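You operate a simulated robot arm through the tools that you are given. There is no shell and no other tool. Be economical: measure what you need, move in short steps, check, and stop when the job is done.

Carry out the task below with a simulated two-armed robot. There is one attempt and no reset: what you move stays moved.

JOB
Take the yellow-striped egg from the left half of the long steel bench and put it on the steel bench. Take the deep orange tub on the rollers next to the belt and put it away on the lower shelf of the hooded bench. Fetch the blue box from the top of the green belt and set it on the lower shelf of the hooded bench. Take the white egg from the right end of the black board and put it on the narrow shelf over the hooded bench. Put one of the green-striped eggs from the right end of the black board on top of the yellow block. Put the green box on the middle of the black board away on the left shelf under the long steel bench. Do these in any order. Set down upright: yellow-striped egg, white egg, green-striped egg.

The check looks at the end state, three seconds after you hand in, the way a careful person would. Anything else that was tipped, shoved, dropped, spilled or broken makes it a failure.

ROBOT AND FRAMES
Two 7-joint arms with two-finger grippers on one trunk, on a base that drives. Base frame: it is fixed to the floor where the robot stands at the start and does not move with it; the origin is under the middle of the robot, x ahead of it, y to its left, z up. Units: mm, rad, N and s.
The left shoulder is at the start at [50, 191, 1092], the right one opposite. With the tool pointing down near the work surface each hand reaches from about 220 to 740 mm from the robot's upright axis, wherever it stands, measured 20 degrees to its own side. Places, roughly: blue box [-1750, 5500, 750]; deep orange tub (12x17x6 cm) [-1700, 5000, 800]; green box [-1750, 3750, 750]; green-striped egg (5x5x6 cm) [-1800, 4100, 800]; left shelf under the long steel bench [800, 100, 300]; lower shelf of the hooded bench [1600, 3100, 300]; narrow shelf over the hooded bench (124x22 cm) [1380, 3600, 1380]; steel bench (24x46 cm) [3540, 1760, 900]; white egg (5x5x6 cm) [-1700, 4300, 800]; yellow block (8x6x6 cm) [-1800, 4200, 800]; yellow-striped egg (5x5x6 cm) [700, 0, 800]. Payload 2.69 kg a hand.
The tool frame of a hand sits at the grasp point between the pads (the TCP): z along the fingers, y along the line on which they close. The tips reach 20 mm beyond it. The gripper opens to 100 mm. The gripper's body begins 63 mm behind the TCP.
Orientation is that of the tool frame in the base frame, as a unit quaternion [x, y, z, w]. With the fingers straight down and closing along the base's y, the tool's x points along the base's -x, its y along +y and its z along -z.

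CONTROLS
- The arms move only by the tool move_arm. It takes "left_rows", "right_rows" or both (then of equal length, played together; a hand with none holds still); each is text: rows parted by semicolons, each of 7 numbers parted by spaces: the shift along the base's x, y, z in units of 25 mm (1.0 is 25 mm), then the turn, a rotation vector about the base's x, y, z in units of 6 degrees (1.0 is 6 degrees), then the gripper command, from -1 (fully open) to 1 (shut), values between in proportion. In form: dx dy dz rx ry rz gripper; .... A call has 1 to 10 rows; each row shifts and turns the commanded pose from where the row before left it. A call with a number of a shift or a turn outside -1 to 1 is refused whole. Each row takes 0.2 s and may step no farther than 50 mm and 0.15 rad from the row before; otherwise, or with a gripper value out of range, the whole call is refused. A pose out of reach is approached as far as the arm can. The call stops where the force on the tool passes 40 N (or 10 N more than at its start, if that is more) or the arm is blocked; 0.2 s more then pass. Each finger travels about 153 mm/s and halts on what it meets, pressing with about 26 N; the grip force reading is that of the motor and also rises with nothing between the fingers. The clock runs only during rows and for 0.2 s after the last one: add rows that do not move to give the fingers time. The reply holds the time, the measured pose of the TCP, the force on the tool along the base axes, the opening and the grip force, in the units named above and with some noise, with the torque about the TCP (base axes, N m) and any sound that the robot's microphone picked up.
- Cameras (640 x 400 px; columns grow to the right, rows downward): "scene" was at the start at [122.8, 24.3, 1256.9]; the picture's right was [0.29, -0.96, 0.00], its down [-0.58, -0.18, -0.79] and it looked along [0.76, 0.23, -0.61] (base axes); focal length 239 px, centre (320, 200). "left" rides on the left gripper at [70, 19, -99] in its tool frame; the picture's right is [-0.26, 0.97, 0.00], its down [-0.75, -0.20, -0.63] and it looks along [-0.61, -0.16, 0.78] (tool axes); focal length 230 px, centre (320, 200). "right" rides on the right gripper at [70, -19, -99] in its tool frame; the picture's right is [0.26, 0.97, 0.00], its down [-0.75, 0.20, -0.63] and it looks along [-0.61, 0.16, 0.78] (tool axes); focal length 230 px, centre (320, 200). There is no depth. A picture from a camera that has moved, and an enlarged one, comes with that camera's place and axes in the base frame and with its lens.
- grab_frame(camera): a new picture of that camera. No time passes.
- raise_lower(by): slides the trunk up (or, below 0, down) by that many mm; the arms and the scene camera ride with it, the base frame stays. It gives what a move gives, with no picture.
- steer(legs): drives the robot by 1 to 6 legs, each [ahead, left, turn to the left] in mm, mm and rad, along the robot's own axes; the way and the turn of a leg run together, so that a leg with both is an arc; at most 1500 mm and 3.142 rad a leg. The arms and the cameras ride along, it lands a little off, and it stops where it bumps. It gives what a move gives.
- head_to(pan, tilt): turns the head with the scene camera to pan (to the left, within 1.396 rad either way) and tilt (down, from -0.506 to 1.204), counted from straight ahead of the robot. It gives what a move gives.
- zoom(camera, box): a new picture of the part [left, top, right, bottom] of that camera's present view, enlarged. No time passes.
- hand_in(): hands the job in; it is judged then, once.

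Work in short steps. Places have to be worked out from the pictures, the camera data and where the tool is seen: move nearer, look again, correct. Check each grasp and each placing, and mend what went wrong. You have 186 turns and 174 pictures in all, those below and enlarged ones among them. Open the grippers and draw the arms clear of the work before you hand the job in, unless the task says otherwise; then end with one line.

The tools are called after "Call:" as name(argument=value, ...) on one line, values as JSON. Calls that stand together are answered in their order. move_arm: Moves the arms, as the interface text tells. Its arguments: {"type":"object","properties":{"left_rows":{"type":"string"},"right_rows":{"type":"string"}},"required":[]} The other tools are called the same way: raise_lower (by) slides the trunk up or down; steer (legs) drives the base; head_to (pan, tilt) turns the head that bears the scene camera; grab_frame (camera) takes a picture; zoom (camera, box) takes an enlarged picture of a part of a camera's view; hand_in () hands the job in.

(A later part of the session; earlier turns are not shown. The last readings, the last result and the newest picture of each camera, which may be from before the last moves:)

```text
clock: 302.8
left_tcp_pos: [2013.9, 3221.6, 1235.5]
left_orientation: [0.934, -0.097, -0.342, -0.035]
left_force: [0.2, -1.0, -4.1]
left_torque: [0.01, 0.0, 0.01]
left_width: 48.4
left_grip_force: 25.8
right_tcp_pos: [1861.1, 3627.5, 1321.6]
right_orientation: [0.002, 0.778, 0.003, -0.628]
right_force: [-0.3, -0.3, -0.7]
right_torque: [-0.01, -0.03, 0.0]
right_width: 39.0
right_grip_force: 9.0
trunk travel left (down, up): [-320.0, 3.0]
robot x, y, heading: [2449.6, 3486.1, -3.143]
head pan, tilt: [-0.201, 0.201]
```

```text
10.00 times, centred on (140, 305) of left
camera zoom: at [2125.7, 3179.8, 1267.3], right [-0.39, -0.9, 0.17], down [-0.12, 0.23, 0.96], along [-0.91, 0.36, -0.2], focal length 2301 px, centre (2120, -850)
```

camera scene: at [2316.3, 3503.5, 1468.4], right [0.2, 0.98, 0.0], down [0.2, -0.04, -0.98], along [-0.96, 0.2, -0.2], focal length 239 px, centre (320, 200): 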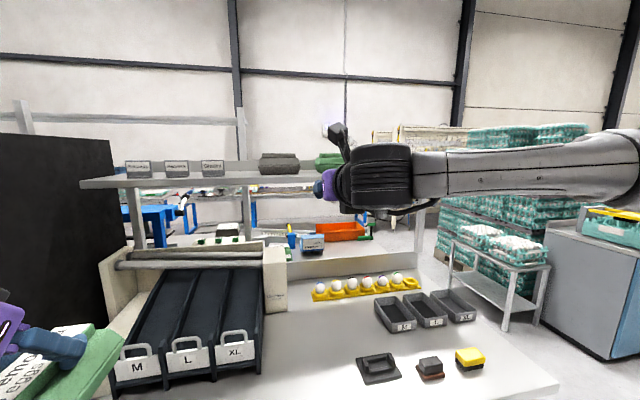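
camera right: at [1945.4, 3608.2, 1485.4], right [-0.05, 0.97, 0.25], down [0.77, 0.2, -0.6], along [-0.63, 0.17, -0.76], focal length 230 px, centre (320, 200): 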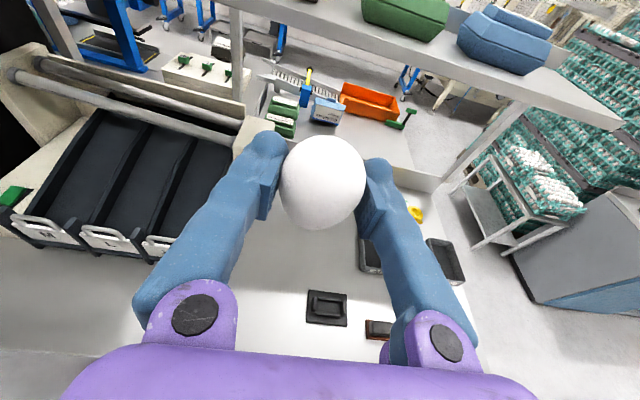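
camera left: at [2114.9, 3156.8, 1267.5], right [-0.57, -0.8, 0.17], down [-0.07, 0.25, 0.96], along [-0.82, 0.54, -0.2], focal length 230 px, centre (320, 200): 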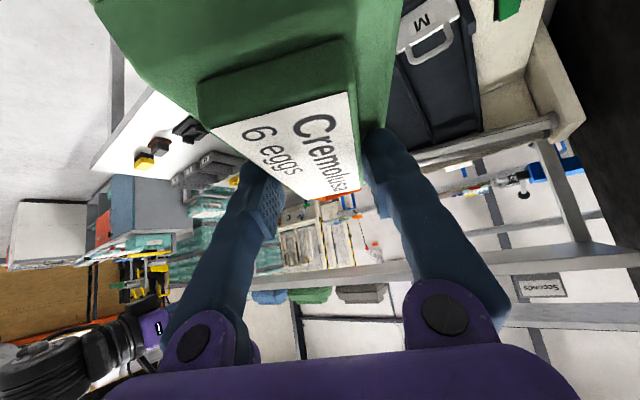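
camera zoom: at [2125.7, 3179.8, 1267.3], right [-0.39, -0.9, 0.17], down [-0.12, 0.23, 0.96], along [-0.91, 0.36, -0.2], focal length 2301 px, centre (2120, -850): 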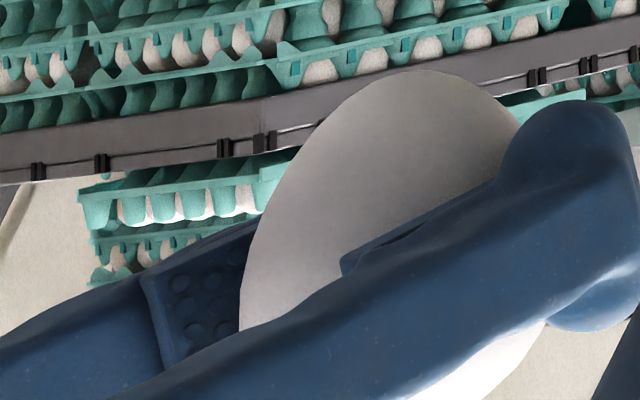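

The egg stands close to upright in the grip (within about 5°). I restore the left hand's yaw, raise the right hand above shelf level and drive nearer.

Call:
move_arm(right_rows="0 0 1 0 0 0 0.45;0 0 1 0 0 0 0.45;0 0 1 0 0 0 0.45;0 0 1 0 0 0 0.45;0 0 1 0 0 0 0.45;0 0 0.6 0 0 0 0.45", left_rows="0 0 0 0 0 1 1;0 0 0 0 0 1 1;0 0 0 0 0 0 1;0 0 0 0 0 0 1;0 0 0 0 0 0 1;0 0 0 0 0 0 1")

Call:
steer(legs=[[150, 0, 0]])

Call:
grab_frame(camera="right")

Call:
grab_frame(camera="scene")

```text
clock: 304.2
left_tcp_pos: [2015.2, 3220.9, 1234.8]
left_orientation: [0.939, 0.0, -0.343, 0.001]
left_force: [-0.5, -0.4, -5.4]
left_torque: [0.01, 0.03, 0.04]
left_width: 48.6
left_grip_force: 26.5
right_tcp_pos: [1863.2, 3627.8, 1461.5]
right_orientation: [0.002, 0.777, 0.003, -0.629]
right_force: [0.0, -0.5, -0.2]
right_torque: [0.0, -0.01, -0.01]
right_width: 38.4
right_grip_force: 9.4
trunk travel left (down, up): [-320.0, 3.0]
robot x, y, heading: [2449.5, 3487.4, -3.142]
head pan, tilt: [-0.201, 0.201]
```

```text
clock: 305.6
left_tcp_pos: [1867.3, 3223.4, 1234.4]
left_orientation: [0.94, -0.002, -0.342, 0.001]
left_force: [0.1, -0.2, -5.1]
left_torque: [0.01, -0.04, -0.05]
left_width: 48.4
left_grip_force: 25.9
right_tcp_pos: [1716.5, 3631.0, 1460.2]
right_orientation: [0.003, 0.778, 0.003, -0.628]
right_force: [-1.1, 0.9, -0.4]
right_torque: [0.01, 0.0, -0.02]
right_width: 38.8
right_grip_force: 9.1
trunk travel left (down, up): [-320.0, 3.0]
robot x, y, heading: [2301.7, 3482.5, 3.137]
head pan, tilt: [-0.201, 0.201]
```

```text
62 pictures are left
camera right: at [1799.6, 3612.1, 1550.4], right [-0.05, 0.97, 0.25], down [0.77, 0.19, -0.6], along [-0.63, 0.17, -0.76], focal length 230 px, centre (320, 200)
```

right: 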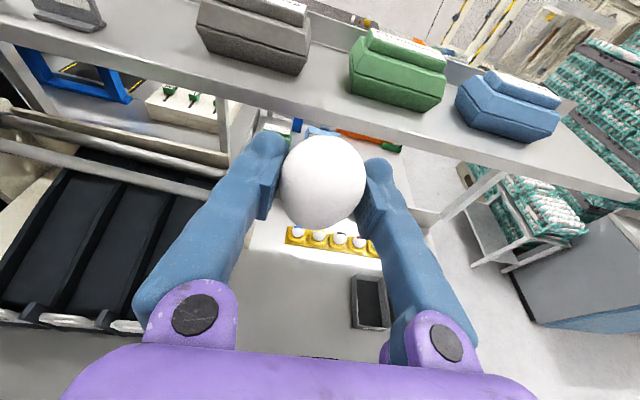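

```text
61 pictures are left
camera scene: at [2169.5, 3504.4, 1468.4], right [0.2, 0.98, 0.0], down [0.2, -0.04, -0.98], along [-0.96, 0.2, -0.2], focal length 239 px, centre (320, 200)
```

scene: 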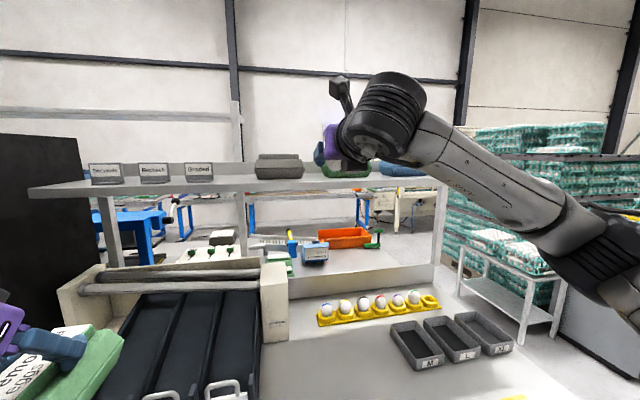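

The right camera now looks down on the shelf. I zoom to locate its front edge and the tubs.

Call:
zoom(camera="right", box=[190, 30, 470, 160])

```text
2.29 times, centred on (330, 95) of right
camera zoom: at [1799.6, 3612.1, 1550.4], right [-0.05, 0.97, 0.25], down [0.77, 0.19, -0.6], along [-0.63, 0.17, -0.76], focal length 526 px, centre (297, 440)
```

zoom: 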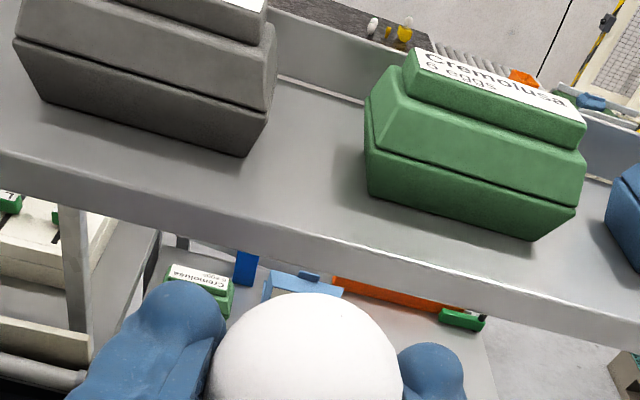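

Shelf front edge x ≈ 1500, tub fronts at x ≈ 1427, with a gap between gray and green tubs at y 3600–3693. I aim for (1462, 3647): drive a bit closer, then extend the arm above the shelf.

Call:
steer(legs=[[58, 0, 0.004]])

Call:
move_arm(right_rows="-0.9 0.1 0 0 0 0 0.45;-0.9 0.1 0 0 0 0 0.45;-0.9 0.1 0 0 0 0 0.45;-0.9 0.1 0 0 0 0 0.45;-0.9 0.1 0 0 0 0 0.45;-0.9 0.1 0 0 0 0 0.45;-0.9 0.1 0 0 0 0 0.45;0 0 0 0 0 0 0.45")

Call:
grab_frame(camera="right")

```text
clock: 306.5
left_tcp_pos: [1811.8, 3222.6, 1235.7]
left_orientation: [0.94, 0.001, -0.341, 0.002]
left_force: [-0.3, -0.3, -4.1]
left_torque: [0.03, 0.01, -0.01]
left_width: 48.5
left_grip_force: 25.3
right_tcp_pos: [1659.9, 3628.6, 1461.1]
right_orientation: [0.002, 0.778, 0.003, -0.628]
right_force: [-0.2, -0.1, -1.4]
right_torque: [0.02, -0.03, 0.02]
right_width: 38.6
right_grip_force: 9.2
trunk travel left (down, up): [-320.0, 3.0]
robot x, y, heading: [2243.8, 3484.3, -3.144]
head pan, tilt: [-0.201, 0.201]
```

```text
clock: 308.3
left_tcp_pos: [1812.8, 3221.6, 1235.5]
left_orientation: [0.939, 0.001, -0.343, 0.003]
left_force: [0.9, 0.3, -4.0]
left_torque: [0.0, 0.05, 0.03]
left_width: 48.6
left_grip_force: 26.1
right_tcp_pos: [1503.0, 3647.1, 1461.0]
right_orientation: [0.001, 0.778, 0.002, -0.629]
right_force: [1.1, -0.8, -0.9]
right_torque: [0.0, 0.02, -0.01]
right_width: 38.7
right_grip_force: 8.9
trunk travel left (down, up): [-320.0, 3.0]
robot x, y, heading: [2245.1, 3486.0, -3.147]
head pan, tilt: [-0.201, 0.201]
```

```text
59 pictures are left
camera right: at [1585.3, 3628.4, 1551.2], right [-0.05, 0.97, 0.25], down [0.77, 0.2, -0.6], along [-0.63, 0.17, -0.76], focal length 230 px, centre (320, 200)
```

right: 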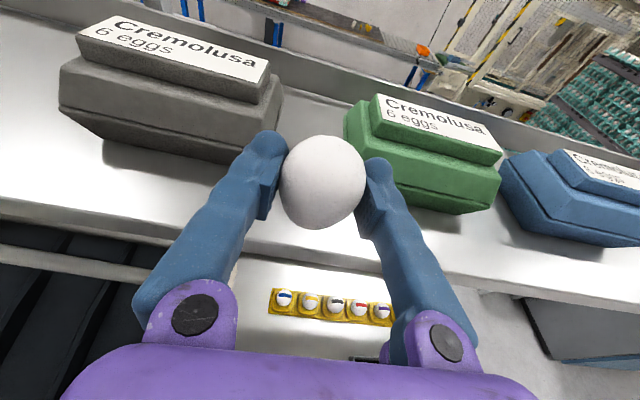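

The view confirms the spot. I move the last 38 mm in and lower close to the surface.

Call:
move_arm(right_rows="-0.8 0 0 0 0 0 0.45;-0.7 0 0 0 0 0 0.45;0 0 -0.6 0 0 0 0.45;0 0 -0.5 0 0 0 0.45;0 0 0 0 0 0 0.45")

Call:
grab_frame(camera="right")

```text
clock: 309.5
left_tcp_pos: [1811.9, 3221.5, 1235.7]
left_orientation: [0.939, 0.001, -0.343, 0.003]
left_force: [0.1, -0.4, -4.4]
left_torque: [0.01, -0.02, 0.01]
left_width: 48.4
left_grip_force: 26.3
right_tcp_pos: [1465.6, 3647.2, 1433.8]
right_orientation: [0.001, 0.778, 0.002, -0.629]
right_force: [-0.1, -0.2, -1.0]
right_torque: [0.02, 0.02, -0.01]
right_width: 38.7
right_grip_force: 9.4
trunk travel left (down, up): [-320.0, 3.0]
robot x, y, heading: [2248.1, 3487.3, -3.142]
head pan, tilt: [-0.201, 0.201]
```

```text
58 pictures are left
camera right: at [1547.7, 3627.3, 1523.0], right [-0.05, 0.97, 0.25], down [0.77, 0.2, -0.6], along [-0.63, 0.17, -0.76], focal length 230 px, centre (320, 200)
```

right: 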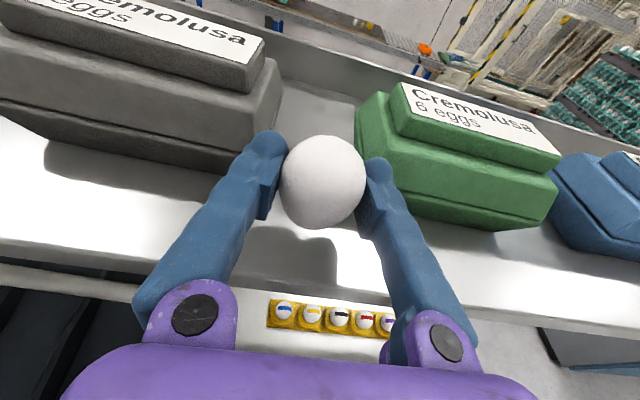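

Good. I lower in 3 mm rows, watching for contact.

Call:
move_arm(right_rows="0 0 -0.2 0 0 0 0.45;0 0 -0.2 0 0 0 0.45;0 0 -0.12 0 0 0 0.45;0 0 0 0 0 0 0.45")

Call:
move_arm(right_rows="0 0 -0.12 0 0 0 0.45;0 0 0 0 0 0 0.45")

Call:
move_arm(right_rows="0 0 -0.12 0 0 0 0.45;0 0 0 0 0 0 0.45")

```text
clock: 310.5
left_tcp_pos: [1812.2, 3221.2, 1235.4]
left_orientation: [0.939, 0.001, -0.343, 0.002]
left_force: [-0.8, 1.1, -3.6]
left_torque: [-0.01, -0.02, 0.0]
left_width: 48.4
left_grip_force: 25.8
right_tcp_pos: [1466.0, 3647.1, 1420.0]
right_orientation: [0.001, 0.778, 0.002, -0.629]
right_force: [-0.5, 0.1, -0.2]
right_torque: [-0.02, 0.02, -0.02]
right_width: 39.1
right_grip_force: 9.5
trunk travel left (down, up): [-320.0, 3.0]
robot x, y, heading: [2247.4, 3486.5, -3.142]
head pan, tilt: [-0.201, 0.201]
```

```text
clock: 311.1
left_tcp_pos: [1812.2, 3222.5, 1235.6]
left_orientation: [0.94, 0.001, -0.342, 0.001]
left_force: [0.8, -0.4, -4.5]
left_torque: [0.0, -0.01, 0.0]
left_width: 48.6
left_grip_force: 26.2
right_tcp_pos: [1464.7, 3645.7, 1416.7]
right_orientation: [0.001, 0.778, 0.002, -0.628]
right_force: [-0.1, 0.8, -0.8]
right_torque: [0.0, -0.03, -0.02]
right_width: 38.6
right_grip_force: 8.6
trunk travel left (down, up): [-320.0, 3.0]
robot x, y, heading: [2244.1, 3488.9, -3.139]
head pan, tilt: [-0.201, 0.201]
```

```text
clock: 311.7
left_tcp_pos: [1813.2, 3222.2, 1235.4]
left_orientation: [0.939, 0.0, -0.343, 0.001]
left_force: [0.3, -0.7, -4.0]
left_torque: [0.0, -0.01, -0.01]
left_width: 48.5
left_grip_force: 25.7
right_tcp_pos: [1465.6, 3646.4, 1415.4]
right_orientation: [0.001, 0.777, 0.002, -0.63]
right_force: [-1.9, -0.5, 4.7]
right_torque: [0.0, 0.09, -0.01]
right_width: 38.5
right_grip_force: 8.6
trunk travel left (down, up): [-320.0, 3.0]
robot x, y, heading: [2246.2, 3485.0, -3.138]
head pan, tilt: [-0.201, 0.201]
```

Contact, with a torque that puts the touching point about 7 mm ahead of the TCP, so the egg's foot is tilted forward. I rise 4 mm, reduce the lean by 9°, and touch again.

Call:
move_arm(right_rows="0 0 0.16 0 0 0 0.45;0 0 0 0 -0.8 0 0.45;0 0 0 0 -0.7 0 0.45;0 0 -0.08 0 0 0 0.45;0 0 0 0 0 0 0.45")

Call:
move_arm(right_rows="0 0 -0.08 0 0 0 0.45;0 0 0 0 0 0 0.45")

Call:
move_arm(right_rows="0 0 -0.08 0 0 0 0.45;0 0 0 0 0 0 0.45")

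```text
clock: 312.9
left_tcp_pos: [1813.2, 3222.7, 1235.0]
left_orientation: [0.939, 0.001, -0.343, 0.002]
left_force: [-0.4, -0.3, -4.9]
left_torque: [0.0, 0.0, 0.01]
left_width: 48.5
left_grip_force: 26.2
right_tcp_pos: [1464.5, 3645.5, 1416.8]
right_orientation: [0.001, 0.824, 0.002, -0.566]
right_force: [0.0, -0.2, -1.2]
right_torque: [0.01, -0.02, 0.04]
right_width: 38.6
right_grip_force: 8.8
trunk travel left (down, up): [-320.0, 3.0]
robot x, y, heading: [2239.7, 3489.0, -3.142]
head pan, tilt: [-0.201, 0.201]
```

```text
clock: 313.5
left_tcp_pos: [1812.2, 3222.3, 1235.6]
left_orientation: [0.939, 0.0, -0.343, 0.001]
left_force: [0.3, -0.5, -4.6]
left_torque: [-0.02, -0.01, -0.03]
left_width: 48.6
left_grip_force: 26.0
right_tcp_pos: [1464.3, 3646.5, 1415.0]
right_orientation: [0.0, 0.824, 0.002, -0.566]
right_force: [-2.4, 0.0, 3.7]
right_torque: [-0.05, 0.01, 0.0]
right_width: 38.5
right_grip_force: 9.3
trunk travel left (down, up): [-320.0, 3.0]
robot x, y, heading: [2245.5, 3485.9, -3.141]
head pan, tilt: [-0.201, 0.201]
```

```text
clock: 314.1
left_tcp_pos: [1811.6, 3222.0, 1236.0]
left_orientation: [0.94, 0.001, -0.342, 0.001]
left_force: [0.3, 0.4, -4.9]
left_torque: [0.0, 0.01, 0.02]
left_width: 48.6
left_grip_force: 26.4
right_tcp_pos: [1466.0, 3647.1, 1416.5]
right_orientation: [0.001, 0.824, 0.002, -0.567]
right_force: [-2.6, 2.8, 8.6]
right_torque: [0.05, 0.02, 0.0]
right_width: 38.5
right_grip_force: 9.4
trunk travel left (down, up): [-320.0, 3.0]
robot x, y, heading: [2248.4, 3485.0, -3.143]
head pan, tilt: [-0.201, 0.201]
```

Now the contact is about 7 mm behind, so upright lies in between. I rise a touch, lean 4.5° forward again and settle.

Call:
move_arm(right_rows="0 0 0.12 0 0 0 0.45;0 0 0 0 0.7 0 0.45;0 0 -0.06 0 0 0 0.45;0 0 0 0 0 0 0.45")

Call:
move_arm(right_rows="0 0 -0.08 0 0 0 0.45;0 0 0 0 0 0 0.45")

Call:
move_arm(right_rows="0 0 -0.08 0 0 0 0.45;0 0 0 0 0 0 0.45")

Call:
zoom(camera="right", box=[220, 110, 430, 260])

```text
clock: 315.1
left_tcp_pos: [1812.7, 3221.2, 1235.4]
left_orientation: [0.939, 0.0, -0.343, 0.001]
left_force: [0.1, -0.2, -4.4]
left_torque: [0.01, -0.01, -0.03]
left_width: 48.5
left_grip_force: 26.0
right_tcp_pos: [1465.4, 3645.0, 1415.4]
right_orientation: [0.001, 0.803, 0.002, -0.596]
right_force: [0.7, -0.7, 0.8]
right_torque: [-0.02, -0.02, -0.01]
right_width: 38.5
right_grip_force: 8.6
trunk travel left (down, up): [-320.0, 3.0]
robot x, y, heading: [2244.0, 3488.7, -3.141]
head pan, tilt: [-0.201, 0.201]
```

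```text
clock: 315.7
left_tcp_pos: [1813.6, 3221.4, 1236.0]
left_orientation: [0.939, 0.001, -0.343, 0.001]
left_force: [0.3, 0.2, -3.9]
left_torque: [-0.01, 0.01, -0.01]
left_width: 48.4
left_grip_force: 25.9
right_tcp_pos: [1465.0, 3645.7, 1414.7]
right_orientation: [0.001, 0.803, 0.002, -0.597]
right_force: [-2.3, 0.7, 7.8]
right_torque: [0.01, 0.09, 0.02]
right_width: 38.3
right_grip_force: 9.2
trunk travel left (down, up): [-320.0, 3.0]
robot x, y, heading: [2244.6, 3483.9, -3.144]
head pan, tilt: [-0.201, 0.201]
```

```text
clock: 316.3
left_tcp_pos: [1813.7, 3222.0, 1235.8]
left_orientation: [0.939, 0.001, -0.343, 0.002]
left_force: [0.5, 0.8, -4.2]
left_torque: [-0.02, -0.03, 0.01]
left_width: 48.2
left_grip_force: 26.1
right_tcp_pos: [1465.9, 3645.8, 1411.4]
right_orientation: [0.001, 0.803, 0.002, -0.596]
right_force: [-0.8, 0.8, 8.4]
right_torque: [-0.02, 0.05, 0.01]
right_width: 38.3
right_grip_force: 9.1
trunk travel left (down, up): [-320.0, 3.0]
robot x, y, heading: [2244.2, 3483.5, -3.141]
head pan, tilt: [-0.201, 0.201]
```

```text
2.67 times, centred on (325, 185) of right
camera zoom: at [1541.2, 3627.6, 1507.0], right [-0.07, 0.97, 0.25], down [0.82, 0.2, -0.54], along [-0.57, 0.17, -0.81], focal length 614 px, centre (307, 240)
```

zoom: 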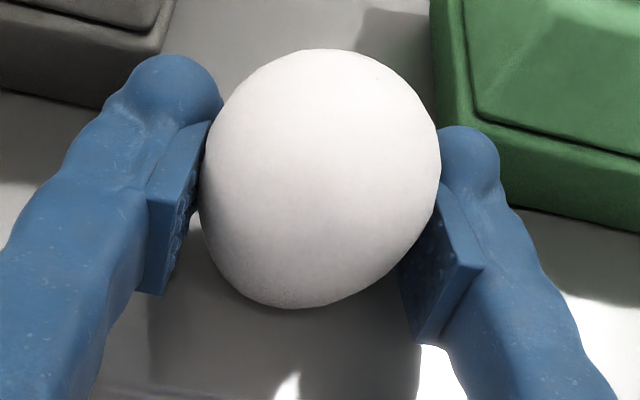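

The contact is now close to central. I release just a few millimetres, keeping the fingers as guards, and look.

Call:
move_arm(right_rows="0 0 0 0 0 0 0.3;0 0 0 0 0 0 0.22;0 0 0 0 0 0 0.18;0 0 0 0 0 0 0.14;0 0 0 0 0 0 0.1;0 0 0 0 0 0 0.06;0 0 0 0 0 0 0.06")

Call:
zoom(camera="right", box=[220, 110, 430, 260])

```text
clock: 317.9
left_tcp_pos: [1812.4, 3222.7, 1235.5]
left_orientation: [0.94, 0.0, -0.343, 0.002]
left_force: [-0.4, 0.5, -3.7]
left_torque: [-0.01, 0.03, 0.01]
left_width: 48.1
left_grip_force: 26.0
right_tcp_pos: [1464.8, 3646.0, 1410.9]
right_orientation: [0.001, 0.804, 0.002, -0.595]
right_force: [0.0, 0.7, -0.6]
right_torque: [0.0, 0.02, -0.05]
right_width: 47.0
right_grip_force: 0.1
trunk travel left (down, up): [-320.0, 3.0]
robot x, y, heading: [2245.4, 3485.2, -3.144]
head pan, tilt: [-0.201, 0.201]
```

```text
2.67 times, centred on (325, 185) of right
camera zoom: at [1540.2, 3627.4, 1506.3], right [-0.07, 0.97, 0.25], down [0.82, 0.2, -0.54], along [-0.57, 0.17, -0.81], focal length 614 px, centre (307, 240)
```

zoom: 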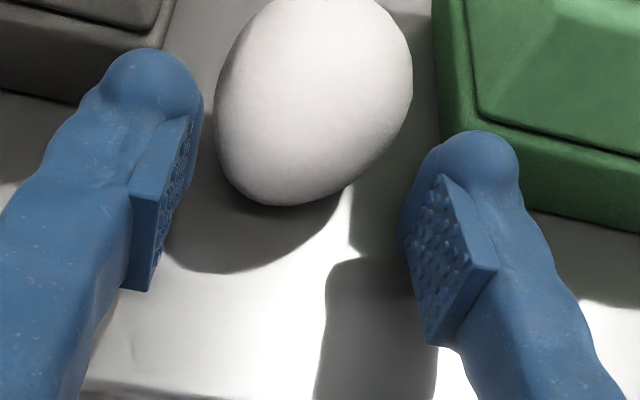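

The egg toppled forward and lies between the tubs, unharmed it seems. I open, lift the hand clear, reduce the lean to about 45° and look.

Call:
move_arm(right_rows="0 0 0 0 0 0 -0.1;0 0 0 0 0 0 -0.3;0.4 0 0.8 0 0 0 -0.4;0.4 0 1 0 0 0 -0.4;0 0 1 0 -1 0 -0.4;0 0 0.5 0 -1 0 -0.4;0 0 0 0 -1 0 -0.4;0 0 0 0 -1 0 -0.4;0 0 0 0 -0.7 0 -0.4")

Call:
grab_frame(camera="right")

```text
clock: 319.9
left_tcp_pos: [1812.2, 3222.7, 1235.9]
left_orientation: [0.94, 0.0, -0.342, 0.001]
left_force: [-0.1, 0.0, -4.1]
left_torque: [-0.05, 0.0, -0.01]
left_width: 48.5
left_grip_force: 25.9
right_tcp_pos: [1516.6, 3655.7, 1466.1]
right_orientation: [0.0, 0.925, 0.001, -0.381]
right_force: [0.1, -0.3, 0.0]
right_torque: [-0.01, 0.05, 0.01]
right_width: 70.1
right_grip_force: 0.1
right hand out of reach, approached as far as the arm can: row 8, 9
trunk travel left (down, up): [-320.0, 3.0]
robot x, y, heading: [2242.2, 3485.8, -3.139]
head pan, tilt: [-0.201, 0.201]
```

```text
55 pictures are left
camera right: at [1537.1, 3637.1, 1585.3], right [-0.18, 0.97, 0.18], down [0.98, 0.2, -0.08], along [-0.12, 0.17, -0.98], focal length 230 px, centre (320, 200)
```

right: 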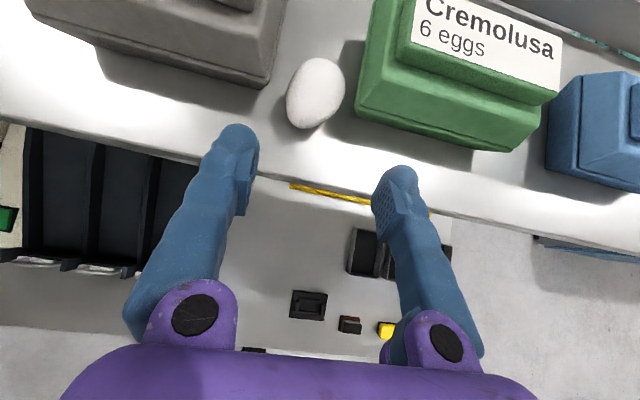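

The egg lies at (1429, 3650) with its narrow end toward me, about -14° off x. I set the hand to a 60° lean, yaw -14°, and come nearer for a check.

Call:
move_arm(right_rows="0 0 0 0 1 0 -0.2;0 0 0 0 1 0 -0.2;0 0 0 0 0.5 0 -0.2;0 0 0 0 0 -1 -0.2;0 0 0 0 0 -1 -0.2;-0.6 0 -0.3 0 0 -0.4 -0.2;-0.6 0 -0.3 0 0 0 -0.2;-0.6 0 -0.4 0 0 0 -0.2;0 0 0 0 0 0 -0.2")

Call:
grab_frame(camera="right")

```text
clock: 321.9
left_tcp_pos: [1812.0, 3222.3, 1237.2]
left_orientation: [0.939, -0.001, -0.343, 0.001]
left_force: [-0.7, 1.1, -4.0]
left_torque: [0.02, -0.03, -0.03]
left_width: 48.4
left_grip_force: 26.0
right_tcp_pos: [1471.7, 3655.5, 1442.6]
right_orientation: [0.109, 0.86, 0.064, -0.494]
right_force: [0.3, 0.1, 0.0]
right_torque: [0.01, 0.02, 0.0]
right_width: 59.9
right_grip_force: 0.1
trunk travel left (down, up): [-320.0, 3.0]
robot x, y, heading: [2244.3, 3482.6, -3.14]
head pan, tilt: [-0.201, 0.201]
```

```text
54 pictures are left
camera right: at [1516.8, 3624.0, 1552.1], right [0.12, 0.97, 0.23], down [0.94, -0.04, -0.33], along [-0.31, 0.25, -0.92], focal length 230 px, centre (320, 200)
```

right: 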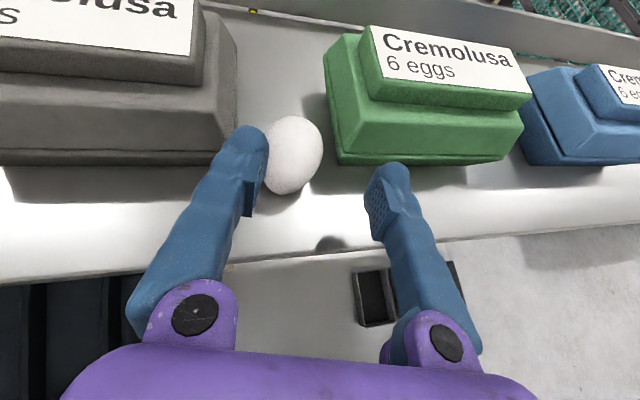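

The egg refines to (1435, 3647). I shift sideways so the fingers straddle it and then advance along the finger axis.

Call:
move_arm(right_rows="0 -0.7 0 0 0 0 -0.2;-0.08 0 -0.5 0 0 0 -0.2;0 0 0 0 0 0 -0.2")

Call:
grab_frame(camera="right")

```text
clock: 322.7
left_tcp_pos: [1813.5, 3220.1, 1235.4]
left_orientation: [0.94, 0.0, -0.342, 0.001]
left_force: [-0.2, -1.3, -3.5]
left_torque: [-0.01, -0.01, -0.02]
left_width: 48.4
left_grip_force: 26.1
right_tcp_pos: [1469.5, 3638.1, 1429.1]
right_orientation: [0.109, 0.859, 0.065, -0.496]
right_force: [-0.5, -0.3, 0.3]
right_torque: [0.01, -0.04, -0.01]
right_width: 60.1
right_grip_force: 0.0
trunk travel left (down, up): [-320.0, 3.0]
robot x, y, heading: [2246.0, 3484.2, -3.143]
head pan, tilt: [-0.201, 0.201]
```

```text
53 pictures are left
camera right: at [1515.2, 3606.7, 1539.3], right [0.12, 0.97, 0.23], down [0.94, -0.04, -0.33], along [-0.31, 0.25, -0.92], focal length 230 px, centre (320, 200)
```

right: 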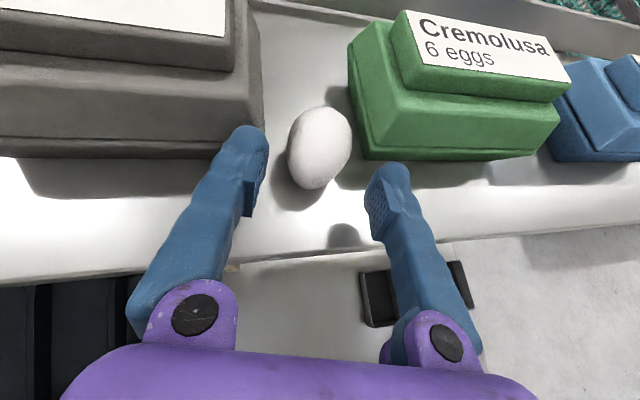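

Aligned. I narrow the opening to about 52 mm and advance 31 mm along the finger axis.

Call:
move_arm(right_rows="0 0 0 0 0 0 -0.04;-0.52 0.14 -0.31 0 0 0 -0.04;-0.52 0.14 -0.33 0 0 0 -0.04;0 0 -0.1 0 0 0 -0.04;0 0 0 0 0 0 -0.04")

Call:
grab_frame(camera="right")

```text
clock: 323.9
left_tcp_pos: [1811.5, 3221.9, 1235.5]
left_orientation: [0.939, 0.001, -0.343, 0.002]
left_force: [-0.1, -0.4, -2.8]
left_torque: [0.01, -0.03, -0.02]
left_width: 48.3
left_grip_force: 26.1
right_tcp_pos: [1444.0, 3644.6, 1409.8]
right_orientation: [0.11, 0.859, 0.065, -0.495]
right_force: [0.0, 0.5, -0.9]
right_torque: [0.04, 0.01, 0.01]
right_width: 51.9
right_grip_force: 0.0
trunk travel left (down, up): [-320.0, 3.0]
robot x, y, heading: [2245.2, 3487.6, -3.142]
head pan, tilt: [-0.201, 0.201]
```

```text
52 pictures are left
camera right: at [1489.3, 3613.8, 1520.2], right [0.12, 0.97, 0.23], down [0.94, -0.04, -0.33], along [-0.31, 0.25, -0.92], focal length 230 px, centre (320, 200)
```

right: 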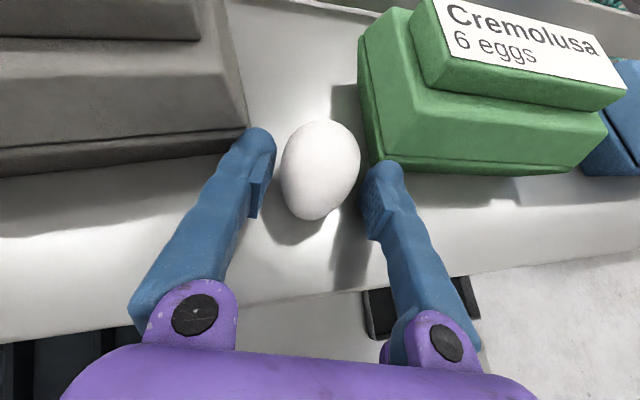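

The egg is between the pads. I close gently and lift.

Call:
move_arm(right_rows="0 0 0 0 0 0 0.2;0 0 0 0 0 0 0.45;0 0 0 0 0 0 0.45;0 0 0 0 0 0 0.45;0 0 0.4 0 0 0 0.45;0 0 0.8 0 0 0 0.45;0 0 0.8 0 0 0 0.45;0.5 0 0.5 0 0 0 0.45")

Call:
grab_frame(camera="right")

```text
clock: 325.7
left_tcp_pos: [1812.1, 3223.0, 1236.4]
left_orientation: [0.939, 0.0, -0.343, 0.001]
left_force: [0.5, -0.6, -4.0]
left_torque: [0.02, 0.0, 0.03]
left_width: 48.1
left_grip_force: 25.7
right_tcp_pos: [1467.4, 3650.5, 1456.4]
right_orientation: [0.11, 0.859, 0.064, -0.495]
right_force: [0.6, 0.0, -1.3]
right_torque: [0.01, -0.01, 0.01]
right_width: 42.7
right_grip_force: 9.0
right hand out of reach, approached as far as the arm can: row 6, 7
trunk travel left (down, up): [-320.0, 3.0]
robot x, y, heading: [2246.3, 3485.0, -3.139]
head pan, tilt: [-0.201, 0.201]
```

```text
51 pictures are left
camera right: at [1512.7, 3619.7, 1565.6], right [0.12, 0.97, 0.22], down [0.94, -0.04, -0.33], along [-0.31, 0.25, -0.92], focal length 230 px, centre (320, 200)
```

right: 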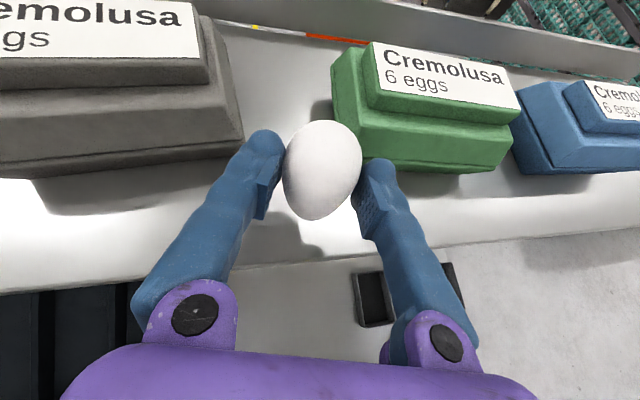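

Held at 42.7 mm. I back off, lower the trunk, and take the egg down to the bench, where I can stand it up properly.

Call:
steer(legs=[[-130, 0, 0]])

Call:
raise_lower(by=-170)

Call:
move_arm(right_rows="0.8 0 -0.8 0 0 1 0.45;0.8 0 -0.9 0 0 1 0.45;0.8 0 -1 0 0 0.4 0.45;0.8 0 -1 0 0 0 0.45;0.8 0 -1 0 0 0 0.45;0 0 -1 0 0 0 0.45;0 0 -1 0 0 0 0.45;0 0 -1 0 0 0 0.45;0 0 -1 0 0 0 0.45;0 0 -1 0 0 0 0.45")

```text
clock: 327.0
left_tcp_pos: [1944.8, 3221.8, 1235.6]
left_orientation: [0.939, 0.0, -0.343, 0.001]
left_force: [-1.1, 0.2, -4.6]
left_torque: [-0.03, 0.02, -0.03]
left_width: 48.1
left_grip_force: 26.3
right_tcp_pos: [1600.0, 3650.6, 1455.0]
right_orientation: [0.11, 0.859, 0.065, -0.495]
right_force: [0.1, 0.6, -0.1]
right_torque: [0.0, 0.01, -0.03]
right_width: 42.4
right_grip_force: 8.9
trunk travel left (down, up): [-320.0, 3.0]
robot x, y, heading: [2379.7, 3485.3, 3.144]
head pan, tilt: [-0.201, 0.201]
```

```text
clock: 329.0
left_tcp_pos: [1945.0, 3221.3, 1065.6]
left_orientation: [0.94, -0.001, -0.343, 0.001]
left_force: [0.6, -0.9, -4.9]
left_torque: [0.0, 0.02, 0.01]
left_width: 48.0
left_grip_force: 26.2
right_tcp_pos: [1599.2, 3650.4, 1284.9]
right_orientation: [0.11, 0.86, 0.065, -0.494]
right_force: [0.2, 0.0, -0.5]
right_torque: [0.02, -0.05, -0.01]
right_width: 42.3
right_grip_force: 8.9
trunk travel left (down, up): [-150.0, 173.0]
robot x, y, heading: [2380.4, 3488.7, 3.14]
head pan, tilt: [-0.201, 0.201]
```

```text
clock: 331.2
left_tcp_pos: [1944.2, 3222.2, 1065.6]
left_orientation: [0.94, 0.0, -0.342, 0.002]
left_force: [0.0, -0.2, -4.6]
left_torque: [-0.02, 0.02, 0.03]
left_width: 48.0
left_grip_force: 25.8
right_tcp_pos: [1699.3, 3651.9, 1043.7]
right_orientation: [0.002, 0.866, 0.002, -0.5]
right_force: [0.2, 0.4, -0.1]
right_torque: [0.0, -0.01, 0.02]
right_width: 42.5
right_grip_force: 8.9
trunk travel left (down, up): [-150.0, 173.0]
robot x, y, heading: [2374.5, 3487.1, 3.142]
head pan, tilt: [-0.201, 0.201]
```

Lowering on; at the pick the TCP was 26 mm above the surface, so I expect touch near z 875.

Call:
move_arm(right_rows="0 0 -1 0 0 0 0.45;0 0 -1 0 0 0 0.45;0 0 -1 0 0 0 0.45;0 0 -1 0 0 0 0.45;0 0 -1 0 0 0 0.45;0 0 -0.8 0 0 0 0.45;0 0 -0.5 0 0 0 0.45;0 0 -0.15 0 0 0 0.45;0 0 -0.12 0 0 0 0.45;0 0 0 0 0 0 0.45")

Call:
grab_frame(camera="right")

```text
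clock: 333.4
left_tcp_pos: [1944.0, 3222.5, 1065.1]
left_orientation: [0.94, 0.0, -0.342, 0.002]
left_force: [-0.1, 0.0, -4.1]
left_torque: [0.0, -0.01, -0.01]
left_width: 48.2
left_grip_force: 25.3
right_tcp_pos: [1699.5, 3650.2, 877.7]
right_orientation: [0.001, 0.867, 0.002, -0.499]
right_force: [-0.1, -0.3, -0.2]
right_torque: [-0.03, -0.03, -0.01]
right_width: 42.2
right_grip_force: 9.1
trunk travel left (down, up): [-150.0, 173.0]
robot x, y, heading: [2377.6, 3485.7, 3.138]
head pan, tilt: [-0.201, 0.201]
```

```text
50 pictures are left
camera right: at [1750.7, 3631.8, 987.3], right [-0.12, 0.97, 0.23], down [0.92, 0.2, -0.33], along [-0.37, 0.17, -0.92], focal length 230 px, centre (320, 200)
```

right: 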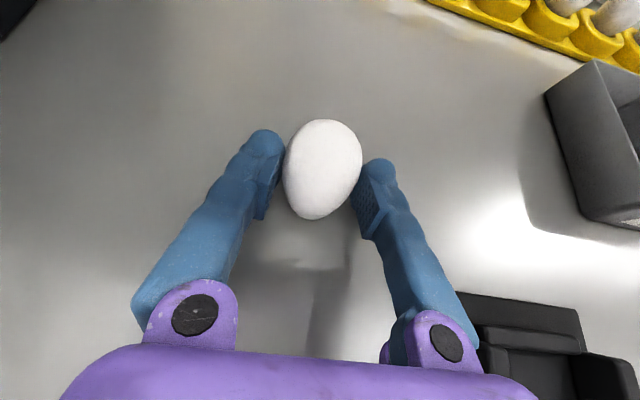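

I lower 3 mm, open, and rise above the egg.

Call:
move_arm(right_rows="0 0 -0.14 0 0 0 0.45;0 0 0 0 0 0 0.25;0 0 0 0 0 0 0.1;0 0 0 0 0 0 -0.1;0 0 0 0 0 0 -0.3;0 0 0 0 0 0 -0.4;0.3 0 0.6 0 0 0 -0.4;0.3 0 1 0 0 0 -0.4;0 0 1 0 0 0 -0.4;0 0 1 0 0 0 -0.4")

Call:
steer(legs=[[90, 0, 0]])

Call:
move_arm(right_rows="0.4 0 0 0 -1 0 -0.4;0.4 0 0 0 -1 0 -0.4;0.4 0 0 0 -1 0 -0.4;0.4 0 0 0 -1 0 -0.4;0.4 0 0 0 -1 0 -0.4;0.4 0 0 0 -1 0 -0.4;0.3 0 0 0 -1 0 -0.4;0.2 0 0 0 -1 0 -0.4;0 0 0 0 -1 0 -0.4;0 0 0 0 -1 0 -0.4")

Call:
grab_frame(camera="right")

```text
clock: 335.6
left_tcp_pos: [1943.5, 3222.0, 1064.8]
left_orientation: [0.939, 0.0, -0.343, 0.001]
left_force: [-0.6, 0.4, -5.0]
left_torque: [-0.01, -0.01, 0.02]
left_width: 48.4
left_grip_force: 25.6
right_tcp_pos: [1714.2, 3649.5, 965.7]
right_orientation: [0.001, 0.866, 0.003, -0.5]
right_force: [-0.5, 0.2, 0.2]
right_torque: [-0.02, -0.02, -0.02]
right_width: 70.0
right_grip_force: 0.0
trunk travel left (down, up): [-150.0, 173.0]
robot x, y, heading: [2378.6, 3489.6, 3.144]
head pan, tilt: [-0.201, 0.201]
```

```text
clock: 336.7
left_tcp_pos: [1852.9, 3221.6, 1064.4]
left_orientation: [0.94, 0.0, -0.342, 0.001]
left_force: [-0.6, -0.2, -4.6]
left_torque: [-0.01, 0.01, -0.02]
left_width: 48.5
left_grip_force: 25.6
right_tcp_pos: [1623.6, 3649.4, 964.9]
right_orientation: [0.001, 0.866, 0.002, -0.5]
right_force: [-0.7, 0.5, -0.3]
right_torque: [-0.01, -0.02, 0.0]
right_width: 69.9
right_grip_force: 0.0
trunk travel left (down, up): [-150.0, 173.0]
robot x, y, heading: [2289.3, 3485.4, 3.142]
head pan, tilt: [-0.201, 0.201]
```

```text
clock: 338.9
left_tcp_pos: [1854.2, 3222.2, 1064.5]
left_orientation: [0.94, -0.001, -0.341, 0.001]
left_force: [-0.1, 0.0, -5.2]
left_torque: [-0.03, -0.03, 0.03]
left_width: 48.1
left_grip_force: 26.0
right_tcp_pos: [1695.9, 3649.7, 964.7]
right_orientation: [-0.001, 1.0, 0.002, 0.001]
right_force: [-0.5, 0.4, -0.8]
right_torque: [0.03, -0.04, 0.0]
right_width: 69.8
right_grip_force: 0.1
trunk travel left (down, up): [-150.0, 173.0]
robot x, y, heading: [2286.6, 3486.9, 3.14]
head pan, tilt: [-0.201, 0.201]
```

```text
49 pictures are left
camera right: at [1626.1, 3630.0, 1063.6], right [-0.26, 0.97, 0.0], down [0.75, 0.2, 0.63], along [0.61, 0.17, -0.77], focal length 230 px, centre (320, 200)
```

right: 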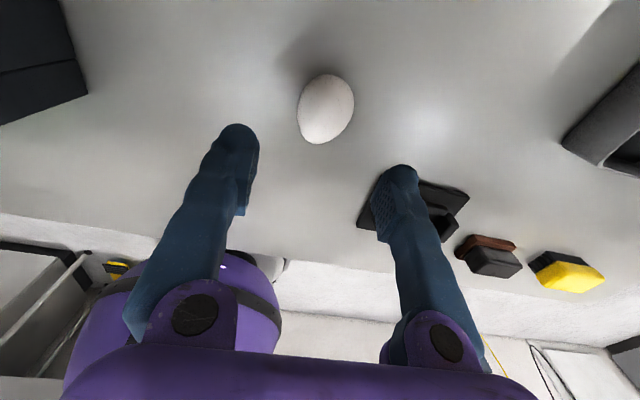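

The egg is at (1683, 3652), narrow end toward me. I correct position and yaw (-8°), descend to z 871 and close gently.

Call:
move_arm(right_rows="-0.52 0.08 -0.5 0 0 -0.7 -0.4;0 0 -0.8 0 0 -0.6 -0.4;0 0 -0.9 0 0 0 -0.4;0 0 -0.8 0 0 0 -0.4;0 0 -0.7 0 0 0 -0.4;0 0 0 0 0 0 -0.4")

Call:
grab_frame(camera="right")

```text
clock: 340.3
left_tcp_pos: [1853.9, 3223.6, 1065.2]
left_orientation: [0.94, -0.001, -0.342, 0.001]
left_force: [-0.8, -0.2, -4.1]
left_torque: [-0.02, -0.02, 0.02]
left_width: 48.5
left_grip_force: 26.0
right_tcp_pos: [1683.5, 3650.8, 872.9]
right_orientation: [0.068, 0.998, 0.003, 0.001]
right_force: [-0.3, -0.3, 0.3]
right_torque: [0.0, 0.01, -0.02]
right_width: 70.0
right_grip_force: 0.1
trunk travel left (down, up): [-150.0, 173.0]
robot x, y, heading: [2282.2, 3484.7, 3.14]
head pan, tilt: [-0.201, 0.201]
```

```text
48 pictures are left
camera right: at [1611.5, 3642.0, 971.5], right [-0.12, 0.99, 0.0], down [0.77, 0.09, 0.63], along [0.63, 0.08, -0.78], focal length 230 px, centre (320, 200)
```

right: 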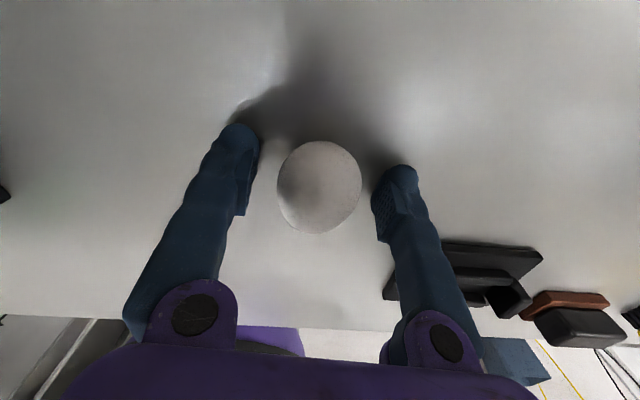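

Centred. I close gently, lift, and lean the hand forward by about 72° to stand the egg up.

Call:
move_arm(right_rows="0 0 -0.05 0 0 0 0.1;0 0 0 0 0 0 0.4;0 0 0 0 0 0 0.4;0 0 0 0 0 0 0.4;0 0 0.4 0 0 0 0.4;0 0 1 0 0 0 0.4;0 0 1 0 0 0 0.4;0 0 0.6 0 0 0 0.4")

Call:
move_arm(right_rows="0 0 0 0 1 0.1 0.4;0 0 0 0 1 0.1 0.4;0 0 0 0 1 0.1 0.4;0 0 0 0 1 0.1 0.4;0 0 0 0 1 0.1 0.4;0 0 0 0 1 0.1 0.4;0 0 0 0 1 0.1 0.4;0 0 0 0 1 0.1 0.4;0 0 0 0 1 0.1 0.4;0 0 0 0 1 0.1 0.4")

Call:
move_arm(right_rows="0 0 0 0 1 0.1 0.4;0 0 0 0 1 0.1 0.4;0 0 0 0 0 0 0.4")

Call:
zoom(camera="right", box=[260, 120, 390, 245])

```text
clock: 342.1
left_tcp_pos: [1853.5, 3221.7, 1065.2]
left_orientation: [0.94, 0.0, -0.342, 0.002]
left_force: [1.0, 0.8, -3.6]
left_torque: [-0.04, 0.02, 0.04]
left_width: 48.3
left_grip_force: 25.9
right_tcp_pos: [1683.2, 3650.1, 946.7]
right_orientation: [0.068, 0.998, 0.002, 0.001]
right_force: [-0.4, -0.3, 0.6]
right_torque: [-0.03, 0.01, 0.0]
right_width: 38.4
right_grip_force: 8.5
trunk travel left (down, up): [-150.0, 173.0]
robot x, y, heading: [2287.5, 3481.6, 3.146]
head pan, tilt: [-0.201, 0.201]
```

```text
clock: 344.3
left_tcp_pos: [1853.2, 3223.2, 1065.4]
left_orientation: [0.94, -0.001, -0.342, 0.001]
left_force: [-1.2, 0.2, -4.6]
left_torque: [0.0, -0.03, 0.02]
left_width: 48.5
left_grip_force: 26.0
right_tcp_pos: [1682.9, 3652.5, 946.2]
right_orientation: [0.01, 0.866, -0.032, -0.499]
right_force: [0.2, 0.2, -0.4]
right_torque: [-0.02, 0.0, 0.01]
right_width: 38.5
right_grip_force: 9.1
trunk travel left (down, up): [-150.0, 173.0]
robot x, y, heading: [2286.6, 3488.2, 3.145]
head pan, tilt: [-0.201, 0.201]
```

```text
clock: 345.1
left_tcp_pos: [1854.7, 3223.0, 1065.6]
left_orientation: [0.94, 0.0, -0.342, 0.001]
left_force: [0.6, -0.1, -4.1]
left_torque: [-0.01, 0.02, 0.03]
left_width: 48.5
left_grip_force: 25.8
right_tcp_pos: [1683.4, 3643.3, 949.0]
right_orientation: [0.001, 0.844, -0.037, -0.535]
right_force: [0.4, 0.0, -0.4]
right_torque: [0.0, -0.01, 0.0]
right_width: 38.4
right_grip_force: 8.9
right hand out of reach, approached as far as the arm can: row 1, 2
trunk travel left (down, up): [-150.0, 173.0]
robot x, y, heading: [2282.7, 3484.6, 3.143]
head pan, tilt: [-0.201, 0.201]
```

```text
3.20 times, centred on (325, 182) of right
camera zoom: at [1744.4, 3634.1, 1054.4], right [-0.15, 0.97, 0.17], down [0.88, 0.21, -0.42], along [-0.45, 0.09, -0.89], focal length 736 px, centre (304, 256)
```

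zoom: 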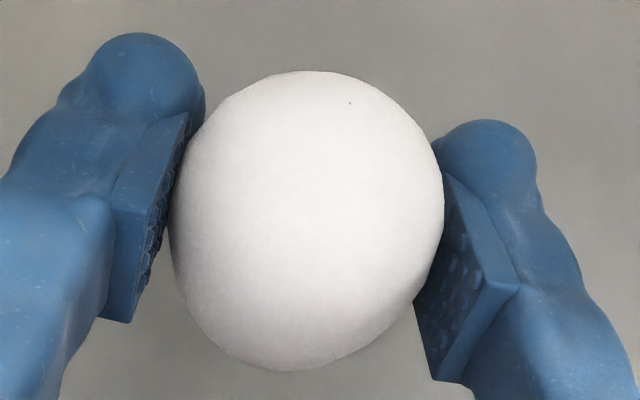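

Lean is at 65° and the silhouette again suggests the axis is about 22–25° off the hand's normal, so upright should be near 67°. I trim roll and lean, move out 50 mm for reach, and lower toward the bench.

Call:
move_arm(right_rows="-1 0 0 0.3 0 0 0.4;-1 0 0 0.3 0.3 0 0.4;0 0 -0.8 0 0 0 0.4;0 0 -0.8 0 0 0 0.4;0 0 -0.5 0 0 0 0.4;0 0 0 0 0 0 0.4")

Call:
grab_frame(camera="left")

```text
clock: 346.5
left_tcp_pos: [1853.5, 3221.6, 1065.1]
left_orientation: [0.939, 0.0, -0.343, 0.001]
left_force: [1.1, 0.2, -4.6]
left_torque: [-0.05, 0.01, -0.01]
left_width: 48.3
left_grip_force: 25.6
right_tcp_pos: [1634.2, 3643.0, 895.8]
right_orientation: [-0.016, 0.837, -0.009, -0.548]
right_force: [-0.8, 0.1, -0.6]
right_torque: [0.01, 0.0, 0.0]
right_width: 38.4
right_grip_force: 8.9
trunk travel left (down, up): [-150.0, 173.0]
robot x, y, heading: [2289.9, 3485.1, 3.14]
head pan, tilt: [-0.201, 0.201]
```

```text
46 pictures are left
camera left: at [1970.6, 3204.4, 1097.1], right [-0.2, -0.97, 0.17], down [-0.17, 0.2, 0.96], along [-0.97, 0.16, -0.2], focal length 230 px, centre (320, 200)
```

left: 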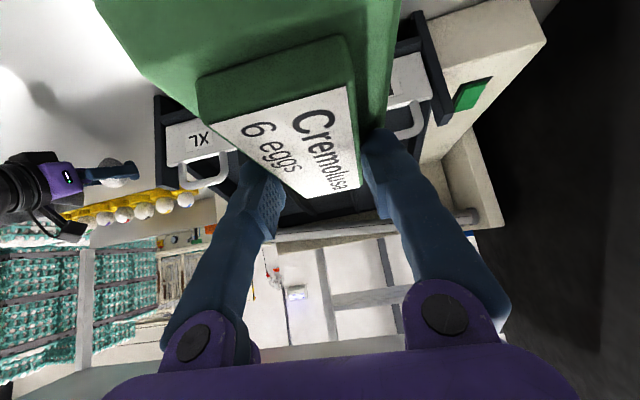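

The left camera sees the egg from the side. I zoom in.

Call:
zoom(camera="left", box=[88, 150, 148, 195])

```text
8.89 times, centred on (118, 172) of left
camera zoom: at [1970.6, 3204.4, 1097.1], right [-0.2, -0.97, 0.17], down [-0.17, 0.2, 0.96], along [-0.97, 0.16, -0.2], focal length 2045 px, centre (2116, 444)
```

zoom: 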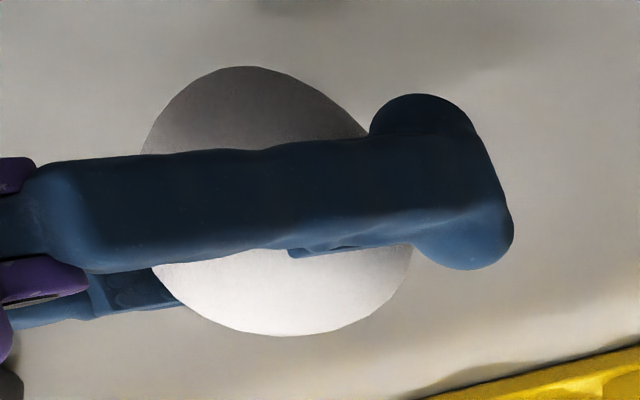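

The side view shows the egg's top leaning about 10° forward, so upright is near lean 77° — consistent with the earlier topple. I add 10° and look again from the side.

Call:
move_arm(right_rows="-0.3 0 0.2 0 0.9 0 0.4;0 0 0 0 0.8 0 0.4;0 0 0 0 0 0 0.4")

Call:
zoom(camera="left", box=[88, 150, 148, 195])

```text
clock: 347.3
left_tcp_pos: [1854.9, 3222.2, 1065.5]
left_orientation: [0.94, 0.0, -0.342, 0.002]
left_force: [-0.6, -0.8, -4.7]
left_torque: [-0.03, 0.01, -0.03]
left_width: 48.4
left_grip_force: 25.9
right_tcp_pos: [1634.3, 3643.7, 894.9]
right_orientation: [-0.017, 0.836, -0.011, -0.548]
right_force: [-0.1, 0.2, 0.1]
right_torque: [0.01, 0.0, 0.02]
right_width: 38.4
right_grip_force: 9.2
right hand out of reach, approached as far as the arm can: row 1, 2
trunk travel left (down, up): [-150.0, 173.0]
robot x, y, heading: [2288.4, 3485.8, 3.144]
head pan, tilt: [-0.201, 0.201]
```

```text
8.89 times, centred on (118, 172) of left
camera zoom: at [1970.7, 3204.1, 1097.1], right [-0.2, -0.97, 0.17], down [-0.17, 0.2, 0.96], along [-0.97, 0.16, -0.2], focal length 2045 px, centre (2116, 444)
```

zoom: 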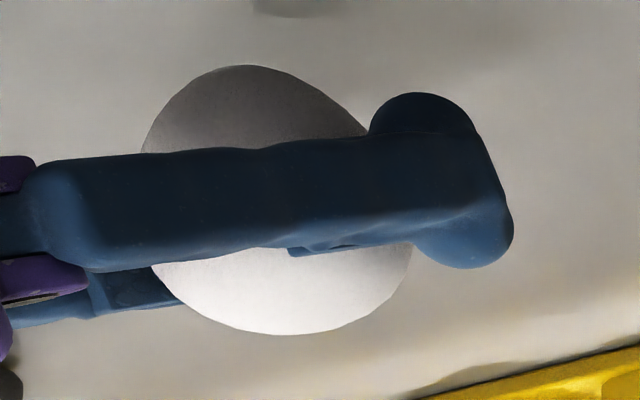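

The joint limits stop it here. I go back up: raise the trunk, back off and lift the hand to where the larger lean worked, then trim the lean there.

Call:
raise_lower(by=170)

Call:
steer(legs=[[-165, 0, 0]])

Call:
move_arm(right_rows="0.2 0 1 0 0 0 0.4;0.2 -0.1 1 0 0 0 0.4;0.3 -0.1 1 0 0 0 0.4;0.3 -0.1 1 0 0 0 0.4;0.3 -0.1 1 0 0 0 0.4;0.3 -0.1 1 0 0 0 0.4;0.3 0 1 0 0 0 0.4;0.3 0 1 0 0 0 0.4;0.2 0 1 0 0 0 0.4;0 0 1 0 0 0 0.4", left_rows="0 0 0 0 0 -1 1;0 0 0 0 0 -1 1;0 0 0 0 0 0 1;0 0 0 0 0 0 1;0 0 0 0 0 0 1;0 0 0 0 0 0 1;0 0 0 0 0 0 1;0 0 0 0 0 0 1;0 0 0 0 0 0 1;0 0 0 0 0 0 1")

```text
clock: 349.2
left_tcp_pos: [1853.9, 3222.2, 1234.7]
left_orientation: [0.94, 0.0, -0.342, 0.001]
left_force: [-0.1, 0.6, -5.0]
left_torque: [-0.04, 0.02, 0.01]
left_width: 48.1
left_grip_force: 25.9
right_tcp_pos: [1634.5, 3642.5, 1064.9]
right_orientation: [-0.018, 0.836, -0.011, -0.548]
right_force: [-0.2, -0.2, -0.6]
right_torque: [0.0, 0.0, -0.01]
right_width: 38.5
right_grip_force: 9.3
trunk travel left (down, up): [-320.0, 3.0]
robot x, y, heading: [2282.2, 3483.8, 3.138]
head pan, tilt: [-0.201, 0.201]
```

```text
clock: 350.6
left_tcp_pos: [2019.9, 3221.9, 1235.7]
left_orientation: [0.939, 0.002, -0.343, 0.002]
left_force: [0.1, 0.0, -2.8]
left_torque: [0.0, 0.0, -0.02]
left_width: 48.2
left_grip_force: 26.0
right_tcp_pos: [1797.7, 3641.0, 1066.3]
right_orientation: [-0.019, 0.836, -0.012, -0.548]
right_force: [0.1, 0.6, -0.6]
right_torque: [0.03, 0.02, -0.02]
right_width: 38.6
right_grip_force: 9.3
trunk travel left (down, up): [-320.0, 3.0]
robot x, y, heading: [2448.5, 3484.7, -3.133]
head pan, tilt: [-0.201, 0.201]
```

```text
clock: 352.8
left_tcp_pos: [2018.0, 3220.2, 1234.3]
left_orientation: [0.934, -0.097, -0.341, -0.035]
left_force: [-0.1, -1.0, -3.8]
left_torque: [0.02, -0.03, -0.01]
left_width: 48.4
left_grip_force: 26.3
right_tcp_pos: [1859.3, 3627.9, 1317.1]
right_orientation: [-0.019, 0.836, -0.011, -0.548]
right_force: [0.3, 0.3, -0.7]
right_torque: [0.02, 0.01, -0.03]
right_width: 38.6
right_grip_force: 8.9
trunk travel left (down, up): [-320.0, 3.0]
robot x, y, heading: [2451.2, 3485.3, -3.139]
head pan, tilt: [-0.201, 0.201]
```

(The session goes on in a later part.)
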